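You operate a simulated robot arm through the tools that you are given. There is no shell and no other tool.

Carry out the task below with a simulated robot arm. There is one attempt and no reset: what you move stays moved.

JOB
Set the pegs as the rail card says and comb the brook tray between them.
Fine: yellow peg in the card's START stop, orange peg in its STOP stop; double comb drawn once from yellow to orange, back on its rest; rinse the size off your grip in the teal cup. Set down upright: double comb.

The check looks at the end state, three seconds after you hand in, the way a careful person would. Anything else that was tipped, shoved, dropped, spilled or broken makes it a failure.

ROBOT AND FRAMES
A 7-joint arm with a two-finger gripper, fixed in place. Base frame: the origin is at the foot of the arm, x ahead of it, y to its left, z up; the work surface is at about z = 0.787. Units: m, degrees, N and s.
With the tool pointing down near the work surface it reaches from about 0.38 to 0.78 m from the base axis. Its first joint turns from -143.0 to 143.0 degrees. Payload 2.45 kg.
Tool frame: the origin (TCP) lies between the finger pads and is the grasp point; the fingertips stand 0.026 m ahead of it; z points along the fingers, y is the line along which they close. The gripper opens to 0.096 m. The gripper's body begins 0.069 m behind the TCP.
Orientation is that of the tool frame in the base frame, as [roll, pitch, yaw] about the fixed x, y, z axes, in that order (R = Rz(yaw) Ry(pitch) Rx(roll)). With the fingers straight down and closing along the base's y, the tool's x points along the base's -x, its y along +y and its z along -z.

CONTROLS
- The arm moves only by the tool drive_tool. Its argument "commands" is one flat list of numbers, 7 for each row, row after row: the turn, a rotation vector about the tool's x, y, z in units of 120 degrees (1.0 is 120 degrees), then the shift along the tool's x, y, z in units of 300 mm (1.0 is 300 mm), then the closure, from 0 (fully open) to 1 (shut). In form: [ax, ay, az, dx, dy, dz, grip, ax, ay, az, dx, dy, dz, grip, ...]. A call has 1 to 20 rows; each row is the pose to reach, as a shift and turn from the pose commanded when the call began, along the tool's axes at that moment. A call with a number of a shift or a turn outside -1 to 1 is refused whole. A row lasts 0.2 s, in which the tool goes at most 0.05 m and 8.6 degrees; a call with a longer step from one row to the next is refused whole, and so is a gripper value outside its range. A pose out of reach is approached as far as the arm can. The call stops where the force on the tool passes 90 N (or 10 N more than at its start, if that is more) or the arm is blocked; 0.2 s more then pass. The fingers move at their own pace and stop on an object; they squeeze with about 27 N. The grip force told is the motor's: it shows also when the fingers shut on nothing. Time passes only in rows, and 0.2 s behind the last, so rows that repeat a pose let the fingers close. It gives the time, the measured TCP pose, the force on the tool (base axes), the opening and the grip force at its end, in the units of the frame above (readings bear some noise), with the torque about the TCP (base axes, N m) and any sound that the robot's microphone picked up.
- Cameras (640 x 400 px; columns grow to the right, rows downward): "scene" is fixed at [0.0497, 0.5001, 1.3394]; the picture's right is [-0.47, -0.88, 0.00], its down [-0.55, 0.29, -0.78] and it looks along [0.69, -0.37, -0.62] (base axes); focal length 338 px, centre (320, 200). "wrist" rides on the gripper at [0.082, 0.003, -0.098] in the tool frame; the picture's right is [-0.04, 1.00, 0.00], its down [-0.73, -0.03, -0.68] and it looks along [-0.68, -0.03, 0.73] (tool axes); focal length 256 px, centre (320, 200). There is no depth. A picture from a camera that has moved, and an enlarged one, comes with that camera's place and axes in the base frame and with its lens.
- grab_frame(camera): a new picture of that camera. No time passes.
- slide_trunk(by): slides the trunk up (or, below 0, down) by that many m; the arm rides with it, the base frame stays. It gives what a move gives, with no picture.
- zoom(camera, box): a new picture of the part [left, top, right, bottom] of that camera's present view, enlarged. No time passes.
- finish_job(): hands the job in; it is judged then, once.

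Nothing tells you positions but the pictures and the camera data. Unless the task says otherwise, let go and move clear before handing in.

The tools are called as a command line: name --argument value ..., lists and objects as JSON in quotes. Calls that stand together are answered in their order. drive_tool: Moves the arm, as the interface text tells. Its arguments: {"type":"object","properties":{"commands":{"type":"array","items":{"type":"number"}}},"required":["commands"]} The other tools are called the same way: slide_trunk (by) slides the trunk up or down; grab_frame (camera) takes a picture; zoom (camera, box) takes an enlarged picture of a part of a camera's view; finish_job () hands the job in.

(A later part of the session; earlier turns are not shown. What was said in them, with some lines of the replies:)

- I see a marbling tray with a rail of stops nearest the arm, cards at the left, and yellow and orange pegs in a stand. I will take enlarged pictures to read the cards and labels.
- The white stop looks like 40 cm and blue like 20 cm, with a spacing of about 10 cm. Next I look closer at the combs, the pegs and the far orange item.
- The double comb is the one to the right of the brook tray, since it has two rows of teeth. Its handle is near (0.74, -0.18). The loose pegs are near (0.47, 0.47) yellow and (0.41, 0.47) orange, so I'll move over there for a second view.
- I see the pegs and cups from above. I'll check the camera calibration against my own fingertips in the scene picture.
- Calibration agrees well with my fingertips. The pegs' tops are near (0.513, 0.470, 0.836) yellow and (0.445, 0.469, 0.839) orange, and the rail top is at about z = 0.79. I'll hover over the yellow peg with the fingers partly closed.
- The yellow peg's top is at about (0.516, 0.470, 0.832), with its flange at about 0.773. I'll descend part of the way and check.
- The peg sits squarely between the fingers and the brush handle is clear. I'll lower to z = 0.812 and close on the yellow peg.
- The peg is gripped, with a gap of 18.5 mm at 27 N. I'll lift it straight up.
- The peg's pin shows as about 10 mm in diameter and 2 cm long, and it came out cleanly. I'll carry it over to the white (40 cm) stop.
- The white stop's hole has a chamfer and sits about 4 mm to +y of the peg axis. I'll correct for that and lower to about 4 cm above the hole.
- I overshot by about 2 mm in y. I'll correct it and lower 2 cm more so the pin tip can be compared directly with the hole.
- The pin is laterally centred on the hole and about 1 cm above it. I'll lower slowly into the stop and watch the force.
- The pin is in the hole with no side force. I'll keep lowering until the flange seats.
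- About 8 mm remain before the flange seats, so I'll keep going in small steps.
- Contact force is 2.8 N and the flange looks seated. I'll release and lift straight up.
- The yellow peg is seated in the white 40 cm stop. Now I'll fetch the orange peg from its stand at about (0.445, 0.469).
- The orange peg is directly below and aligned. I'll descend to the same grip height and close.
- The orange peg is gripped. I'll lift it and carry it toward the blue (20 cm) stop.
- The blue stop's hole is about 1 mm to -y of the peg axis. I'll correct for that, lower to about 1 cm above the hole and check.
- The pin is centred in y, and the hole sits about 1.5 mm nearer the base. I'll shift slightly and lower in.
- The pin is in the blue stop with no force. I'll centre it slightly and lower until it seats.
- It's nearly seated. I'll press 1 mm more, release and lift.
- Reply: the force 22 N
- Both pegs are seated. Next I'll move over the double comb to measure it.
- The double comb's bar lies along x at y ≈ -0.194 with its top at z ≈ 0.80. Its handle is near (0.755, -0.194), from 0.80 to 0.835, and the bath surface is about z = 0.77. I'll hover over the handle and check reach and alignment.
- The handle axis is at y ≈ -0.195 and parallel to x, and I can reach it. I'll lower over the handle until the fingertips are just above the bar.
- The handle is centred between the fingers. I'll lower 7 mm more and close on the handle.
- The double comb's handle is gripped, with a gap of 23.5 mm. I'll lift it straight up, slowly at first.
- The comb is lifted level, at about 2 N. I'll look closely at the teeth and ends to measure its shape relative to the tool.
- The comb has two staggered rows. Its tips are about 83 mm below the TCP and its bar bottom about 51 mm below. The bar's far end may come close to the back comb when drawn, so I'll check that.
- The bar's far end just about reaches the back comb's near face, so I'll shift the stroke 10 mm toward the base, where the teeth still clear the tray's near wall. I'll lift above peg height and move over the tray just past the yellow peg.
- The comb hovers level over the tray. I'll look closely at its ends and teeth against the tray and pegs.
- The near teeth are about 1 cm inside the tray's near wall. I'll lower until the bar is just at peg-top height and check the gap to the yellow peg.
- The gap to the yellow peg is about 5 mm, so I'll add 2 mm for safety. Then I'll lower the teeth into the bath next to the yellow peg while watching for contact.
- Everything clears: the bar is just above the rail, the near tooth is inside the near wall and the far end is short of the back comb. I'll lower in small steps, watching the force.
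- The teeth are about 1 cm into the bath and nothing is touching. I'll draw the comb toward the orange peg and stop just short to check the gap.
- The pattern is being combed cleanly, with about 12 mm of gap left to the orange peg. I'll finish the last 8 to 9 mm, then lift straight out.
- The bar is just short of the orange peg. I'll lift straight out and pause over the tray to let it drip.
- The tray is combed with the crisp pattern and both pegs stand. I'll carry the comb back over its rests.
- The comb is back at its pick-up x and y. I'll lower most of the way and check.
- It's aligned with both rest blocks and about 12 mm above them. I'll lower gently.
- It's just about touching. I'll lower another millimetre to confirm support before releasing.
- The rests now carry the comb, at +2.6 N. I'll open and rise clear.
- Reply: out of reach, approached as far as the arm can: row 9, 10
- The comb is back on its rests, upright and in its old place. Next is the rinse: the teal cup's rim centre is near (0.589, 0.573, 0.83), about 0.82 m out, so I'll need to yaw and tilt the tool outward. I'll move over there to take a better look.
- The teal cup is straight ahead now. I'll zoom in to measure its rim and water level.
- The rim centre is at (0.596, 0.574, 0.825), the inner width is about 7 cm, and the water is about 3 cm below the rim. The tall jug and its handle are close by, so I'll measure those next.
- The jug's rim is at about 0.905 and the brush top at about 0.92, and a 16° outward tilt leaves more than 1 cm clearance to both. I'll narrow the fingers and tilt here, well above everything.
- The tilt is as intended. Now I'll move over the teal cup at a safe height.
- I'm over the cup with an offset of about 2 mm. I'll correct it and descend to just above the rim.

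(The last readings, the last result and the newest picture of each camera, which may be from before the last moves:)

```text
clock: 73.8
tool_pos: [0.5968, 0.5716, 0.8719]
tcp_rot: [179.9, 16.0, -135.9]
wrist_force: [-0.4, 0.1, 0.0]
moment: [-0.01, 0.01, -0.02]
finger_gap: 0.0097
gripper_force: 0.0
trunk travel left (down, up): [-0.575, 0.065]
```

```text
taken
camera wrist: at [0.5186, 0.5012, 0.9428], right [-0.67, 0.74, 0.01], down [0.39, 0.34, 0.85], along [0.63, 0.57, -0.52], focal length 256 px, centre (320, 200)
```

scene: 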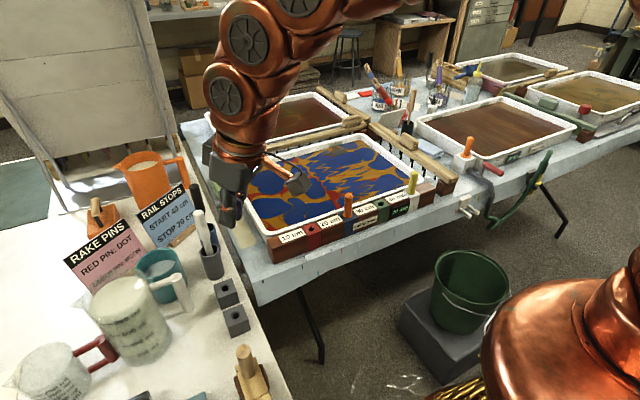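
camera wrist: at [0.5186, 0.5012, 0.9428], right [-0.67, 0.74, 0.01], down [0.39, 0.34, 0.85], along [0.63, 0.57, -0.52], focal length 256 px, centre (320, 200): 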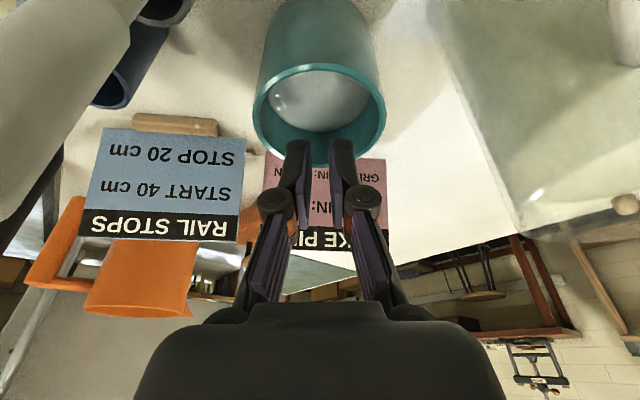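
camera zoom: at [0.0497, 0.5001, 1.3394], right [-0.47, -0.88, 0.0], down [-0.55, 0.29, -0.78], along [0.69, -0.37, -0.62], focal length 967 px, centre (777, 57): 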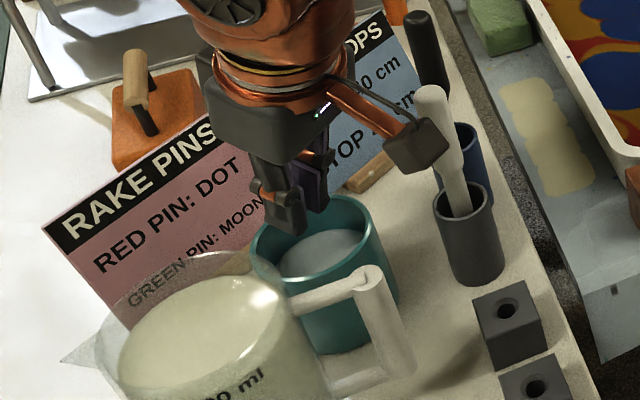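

The fingers are centred over the cup. I'll descend into it in steps, first to just inside the rim.

drive_tool --commands '[0, 0, 0, 0.02, 0.002, 0.065, 0.9, 0, 0, 0, 0.042, 0.002, 0.13, 0.9, 0, 0, 0, 0.042, 0.002, 0.13, 0.9]'

zoom --camera "scene" --box '[100, 190, 240, 310]'

grab_frame --camera "wrist"

```text
clock: 74.6
tool_pos: [0.5977, 0.5702, 0.8314]
tcp_rot: [179.9, 16.0, -136.0]
wrist_force: [0.1, 0.5, -0.7]
moment: [0.01, -0.03, -0.02]
finger_gap: 0.0095
gripper_force: 0.0
trunk travel left (down, up): [-0.575, 0.065]
```

```text
3.33 times, centred on (170, 250) of scene
camera zoom: at [0.0497, 0.5001, 1.3394], right [-0.47, -0.88, 0.0], down [-0.55, 0.29, -0.78], along [0.69, -0.37, -0.62], focal length 1128 px, centre (820, 33)
```

zoom: 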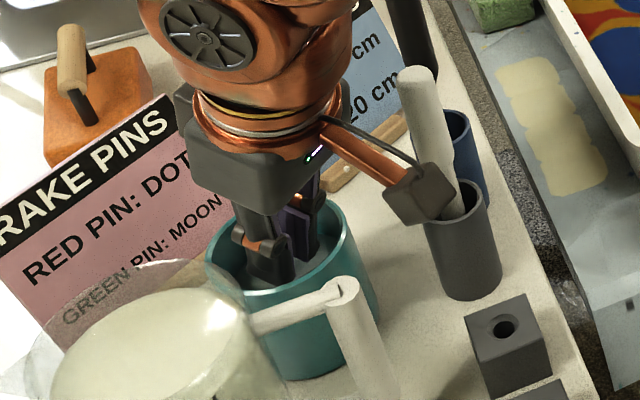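

```text
taken
camera wrist: at [0.5176, 0.5, 0.9019], right [-0.67, 0.74, 0.01], down [0.39, 0.34, 0.85], along [0.63, 0.58, -0.52], focal length 256 px, centre (320, 200)
```

wrist: 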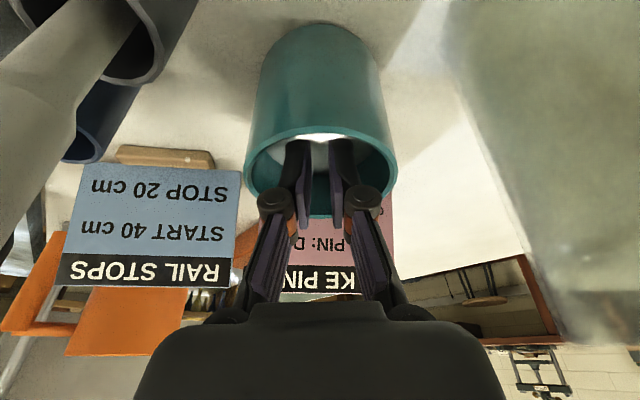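

The fingers are centred inside the cup. I'll lower into the water slowly.

drive_tool --commands '[0, 0, 0, 0.01, 0, 0.035, 0.9, 0, 0, 0, 0.02, 0, 0.07, 0.9, 0, 0, 0, 0.03, 0, 0.105, 0.9, 0, 0, 0, 0.0365, 0, 0.128, 0.9, 0, 0, 0, 0.0365, 0, 0.128, 0.9]'

zoom --camera "scene" --box '[100, 190, 240, 310]'

grab_frame --camera "wrist"

```text
clock: 75.8
tool_pos: [0.5966, 0.5711, 0.7912]
tcp_rot: [180.0, 15.9, -135.9]
wrist_force: [0.1, 0.3, 0.1]
moment: [-0.01, -0.01, -0.03]
finger_gap: 0.0094
gripper_force: 0.1
trunk travel left (down, up): [-0.575, 0.065]
```

```text
3.33 times, centred on (170, 250) of scene
camera zoom: at [0.0497, 0.5001, 1.3394], right [-0.47, -0.88, 0.0], down [-0.55, 0.29, -0.78], along [0.69, -0.37, -0.62], focal length 1128 px, centre (820, 33)
```

zoom: 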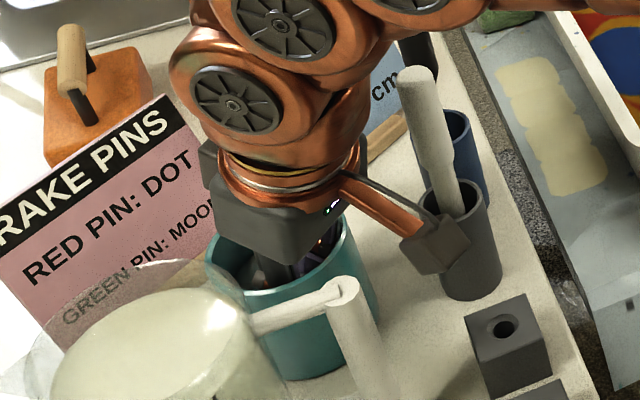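

```text
taken
camera wrist: at [0.5175, 0.5003, 0.8626], right [-0.67, 0.74, 0.01], down [0.39, 0.34, 0.85], along [0.63, 0.57, -0.52], focal length 256 px, centre (320, 200)
```

wrist: 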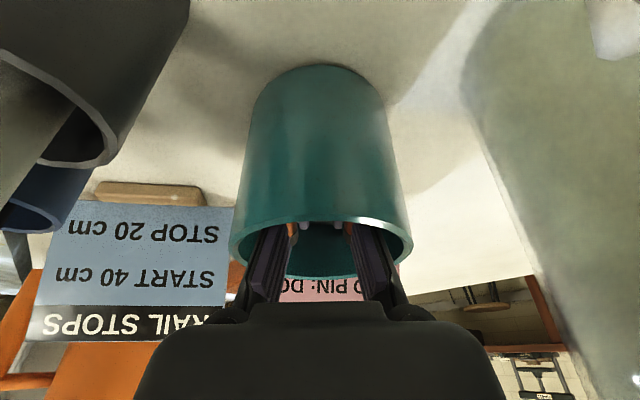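

The fingertips are about 3 cm under water with no contact forces. I'll swish gently by a few millimetres and dwell.

drive_tool --commands '[0, 0, 0, 0.008, 0, 0, 0.9, 0, 0, 0, -0.008, 0, 0, 0.96, 0, 0, 0, 0.008, 0, 0, 0.96, 0, 0, 0, -0.008, 0, 0, 0.88, 0, 0, 0, 0.008, 0, 0, 0.88, 0, 0, 0, -0.008, 0, 0, 0.96, 0, 0, 0, 0.008, 0, 0, 0.96, 0, 0, 0, -0.008, 0, 0, 0.88, 0, 0, 0, 0.008, 0, 0, 0.88, 0, 0, 0, 0, 0, 0, 0.9, 0, 0, 0, 0, 0, 0, 0.9, 0, 0, 0, 0, 0, 0, 0.9, 0, 0, 0, 0, 0, 0, 0.9]'

zoom --camera "scene" --box '[100, 190, 240, 310]'

```text
clock: 78.6
tool_pos: [0.5963, 0.5717, 0.7908]
tcp_rot: [-179.9, 16.0, -135.8]
wrist_force: [0.9, -0.3, -0.2]
moment: [-0.03, -0.01, -0.01]
finger_gap: 0.0097
gripper_force: 0.1
trunk travel left (down, up): [-0.575, 0.065]
```

```text
3.33 times, centred on (170, 250) of scene
camera zoom: at [0.0497, 0.5001, 1.3394], right [-0.47, -0.88, 0.0], down [-0.55, 0.29, -0.78], along [0.69, -0.37, -0.62], focal length 1128 px, centre (820, 33)
```

zoom: 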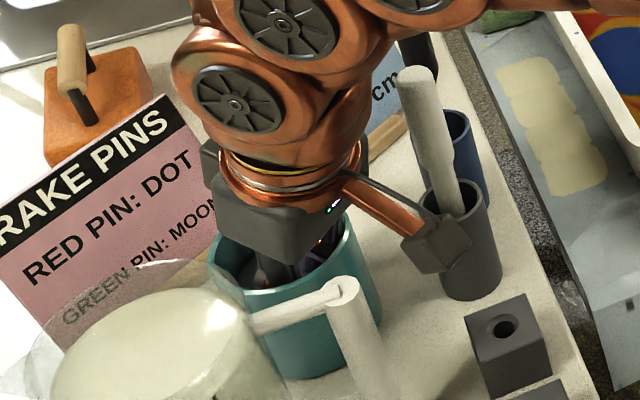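

The cup's outline may have shifted by a few pixels, so I'll check closely before lifting.

grab_frame --camera "wrist"

zoom --camera "wrist" --box '[210, 180, 430, 320]'

zoom --camera "scene" --box '[150, 240, 200, 310]'

```text
taken
camera wrist: at [0.5179, 0.4997, 0.8623], right [-0.67, 0.74, 0.01], down [0.39, 0.34, 0.85], along [0.63, 0.58, -0.52], focal length 256 px, centre (320, 200)
```

wrist: 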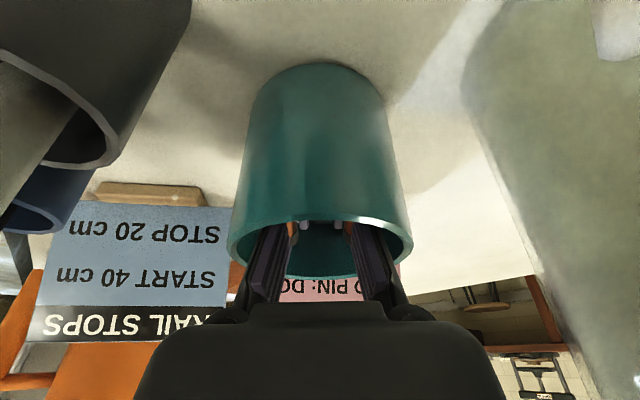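

```text
2.86 times, centred on (320, 250) of wrist
camera zoom: at [0.5179, 0.4997, 0.8623], right [-0.67, 0.74, 0.01], down [0.39, 0.34, 0.85], along [0.63, 0.58, -0.52], focal length 731 px, centre (320, 57)
```

zoom: 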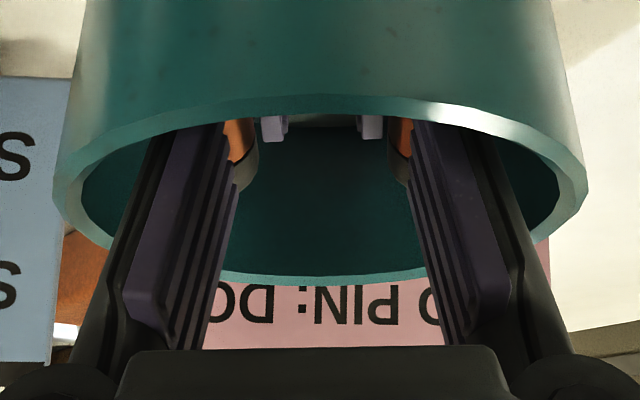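

```text
5.71 times, centred on (175, 275) of scene
camera zoom: at [0.0497, 0.5001, 1.3394], right [-0.47, -0.88, 0.0], down [-0.55, 0.29, -0.78], along [0.69, -0.37, -0.62], focal length 1935 px, centre (1149, -229)
```

zoom: 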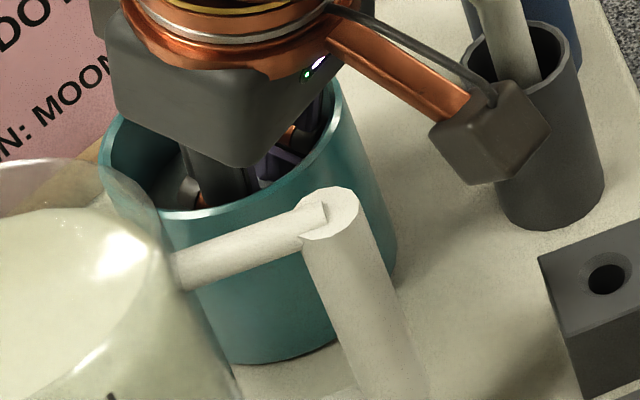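

The swish nudged the cup by only about 2 mm, and it stands upright. I'll lift straight out slowly and pause above the cup to drip.

drive_tool --commands '[0, 0, 0, -0.01, 0, -0.035, 0.9, 0, 0, 0, -0.02, 0, -0.07, 0.9, 0, 0, 0, -0.035, 0, -0.122, 0.9, 0, 0, 0, -0.05, 0, -0.175, 0.9, 0, 0, 0, -0.065, 0, -0.227, 0.9, 0, 0, 0, -0.08, 0, -0.28, 0.9, 0, 0, 0, -0.08, 0, -0.28, 0.9, 0, 0, 0, -0.08, 0, -0.28, 0.9, 0, 0, 0, -0.08, 0, -0.28, 0.9, 0, 0, 0, -0.08, 0, -0.28, 0.9, 0, 0, 0, -0.08, 0, -0.28, 0.9]'

zoom --camera "scene" --box '[100, 190, 240, 310]'

grab_frame --camera "wrist"

```text
clock: 81.0
tool_pos: [0.5963, 0.5719, 0.8786]
tcp_rot: [-179.9, 16.0, -135.9]
wrist_force: [0.2, -0.3, 0.5]
moment: [0.02, 0.02, 0.02]
finger_gap: 0.0097
gripper_force: 0.2
trunk travel left (down, up): [-0.575, 0.065]
```

```text
3.33 times, centred on (170, 250) of scene
camera zoom: at [0.0497, 0.5001, 1.3394], right [-0.47, -0.88, 0.0], down [-0.55, 0.29, -0.78], along [0.69, -0.37, -0.62], focal length 1128 px, centre (820, 33)
```

zoom: 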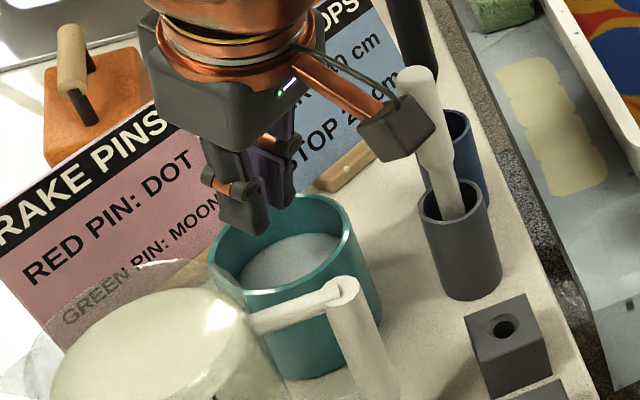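

```text
taken
camera wrist: at [0.5173, 0.501, 0.9494], right [-0.67, 0.74, 0.01], down [0.39, 0.34, 0.85], along [0.63, 0.57, -0.52], focal length 256 px, centre (320, 200)
```

wrist: 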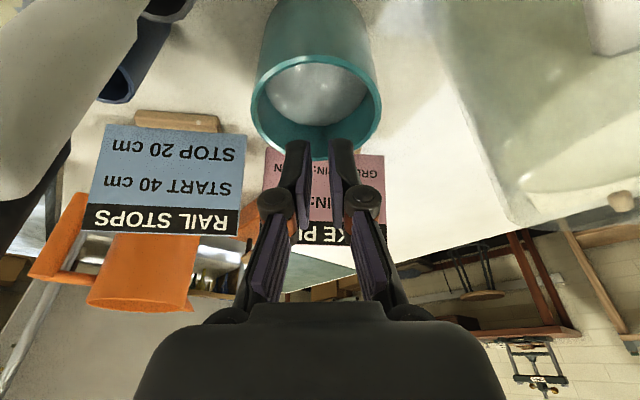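

The fingers are out and the cup and water are undisturbed. I'll rise and retreat along the approach path.

drive_tool --commands '[0, 0, 0, -0.034, 0, -0.12, 0.9, 0, 0, 0, -0.0687, 0, -0.2404, 0.9, 0, 0, 0, 0.024, -0.01, -0.295, 0.9, 0, 0, 0, 0.116, -0.02, -0.349, 0.9, 0, 0, 0, 0.207, -0.03, -0.403, 0.9, 0, 0, 0, 0.299, -0.041, -0.457, 0.9, 0, 0, 0, 0.391, -0.051, -0.511, 0.9, 0, 0, 0, 0.483, -0.061, -0.565, 0.9, 0, 0, 0, 0.483, -0.061, -0.565, 0.9]'

drive_tool --commands '[0, 0.045, 0, 0, 0, 0, 0.7, 0, 0.09, 0, 0, 0, 0, 0.5, 0, 0.1333, 0, 0, 0, 0, 0.3, 0, 0.1333, 0, 0, 0, 0, 0.3]'

grab_frame --camera "scene"

grab_frame --camera "wrist"

```text
clock: 83.0
tool_pos: [0.4736, 0.4284, 1.0009]
tcp_rot: [-180.0, 15.9, -135.8]
wrist_force: [-0.1, -0.1, -0.3]
moment: [-0.03, 0.03, 0.02]
finger_gap: 0.0095
gripper_force: 0.0
trunk travel left (down, up): [-0.575, 0.065]
```

```text
clock: 84.0
tool_pos: [0.4758, 0.4289, 0.9999]
tcp_rot: [-180.0, 0.0, -136.0]
wrist_force: [-0.2, -0.6, -0.3]
moment: [-0.03, 0.05, -0.01]
finger_gap: 0.0673
gripper_force: 0.0
trunk travel left (down, up): [-0.575, 0.065]
```

```text
taken
```

scene: 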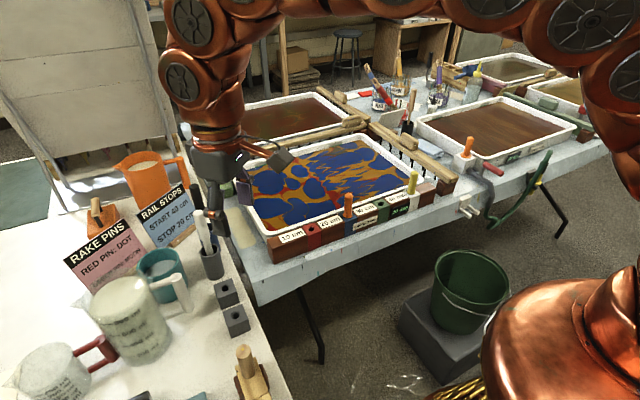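

```text
taken
camera wrist: at [0.4141, 0.3743, 1.0979], right [-0.67, 0.75, 0.0], down [0.55, 0.49, 0.68], along [0.51, 0.45, -0.74], focal length 256 px, centre (320, 200)
```

wrist: 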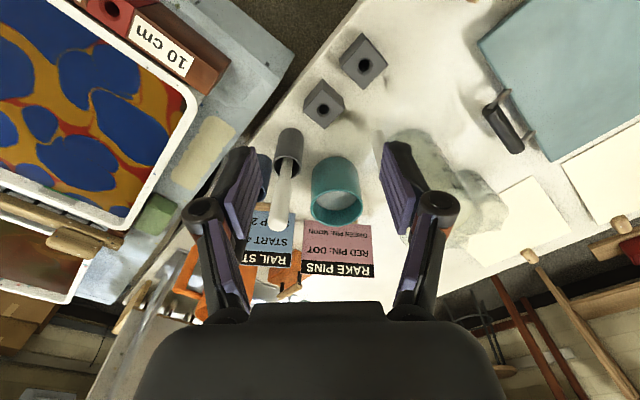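

The arm is clear. I'll do final checks on the pegs, comb, cup and surroundings.

zoom --camera "scene" --box '[110, 220, 230, 320]'

zoom --camera "scene" --box '[330, 110, 480, 230]'

zoom --camera "scene" --box '[360, 110, 480, 200]'

zoom --camera "scene" --box '[200, 80, 420, 250]'

```text
4.00 times, centred on (170, 270) of scene
camera zoom: at [0.0497, 0.5001, 1.3394], right [-0.47, -0.88, 0.0], down [-0.55, 0.29, -0.78], along [0.69, -0.37, -0.62], focal length 1354 px, centre (920, -80)
```

zoom: 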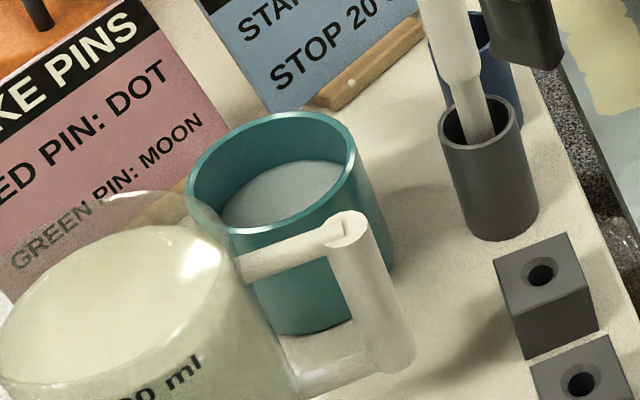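

```text
3.33 times, centred on (405, 170) of scene
camera zoom: at [0.0497, 0.5001, 1.3394], right [-0.47, -0.88, 0.0], down [-0.55, 0.29, -0.78], along [0.69, -0.37, -0.62], focal length 1128 px, centre (37, 300)
```

zoom: 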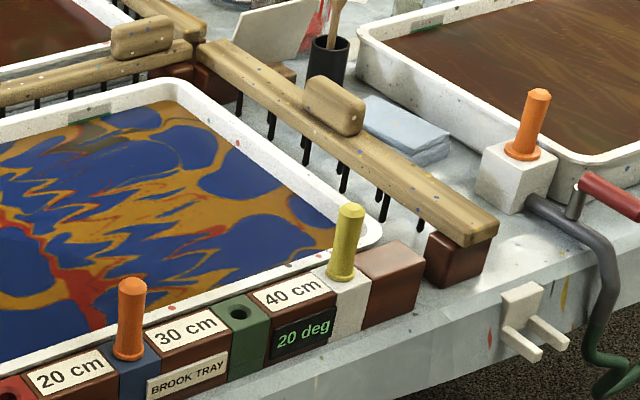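

```text
4.44 times, centred on (420, 155) of scene
camera zoom: at [0.0497, 0.5001, 1.3394], right [-0.47, -0.88, 0.0], down [-0.55, 0.29, -0.78], along [0.69, -0.37, -0.62], focal length 1505 px, centre (-124, 400)
```

zoom: 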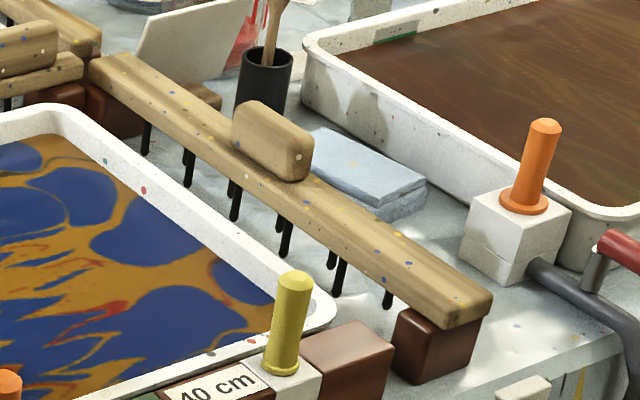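

```text
2.35 times, centred on (310, 165) of scene
camera zoom: at [0.0497, 0.5001, 1.3394], right [-0.47, -0.88, 0.0], down [-0.55, 0.29, -0.78], along [0.69, -0.37, -0.62], focal length 797 px, centre (344, 282)
```

zoom: 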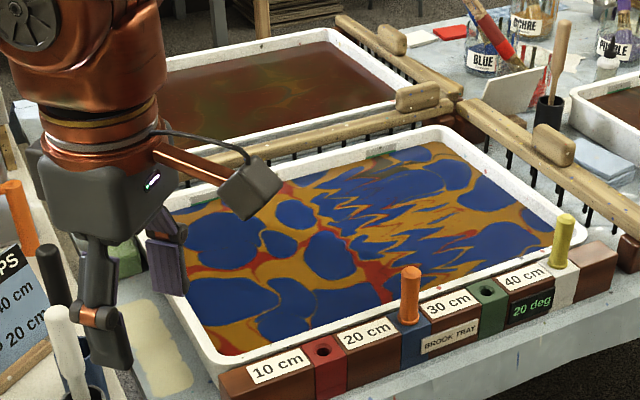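

Yellow is in the white 40 cm stop and orange in the blue 20 cm stop. The tray is combed between them, the double comb sits upright on its rests, and the grip was rinsed in the teal cup. The cup shifted about 2 mm during the rinse but stands upright with nothing spilled, and the arm is clear, so I'm handing in.

finish_job

```text
The job is handed in.
```

I've handed the job in. The pegs are set, the tray is combed, the comb is back on its rest and the grip is rinsed, but I have not seen the check's result.

- **Pegs:** The rail card read START 40 cm and STOP 20 cm. The yellow peg is seated in the white 40 cm stop and the orange peg in the blue 20 cm stop.
- **Comb:** I drew the double comb once from yellow to orange, with the teeth about 1 cm into the bath. The bar began about 3.5 cm from the yellow peg's centre and ended about the same distance from the orange one. The pegs stand in the bar's path, so it cannot get much closer than about 3 cm. The comb is back on its rests, upright and within a couple of millimetres of where it was.
- **Rinse:** I dipped the fingertips about 3 cm into the teal cup and swished them.

The swish nudged the teal cup by about 2 mm. It stands upright and nothing spilled. In the last pictures nothing else looked moved, tipped or dropped.
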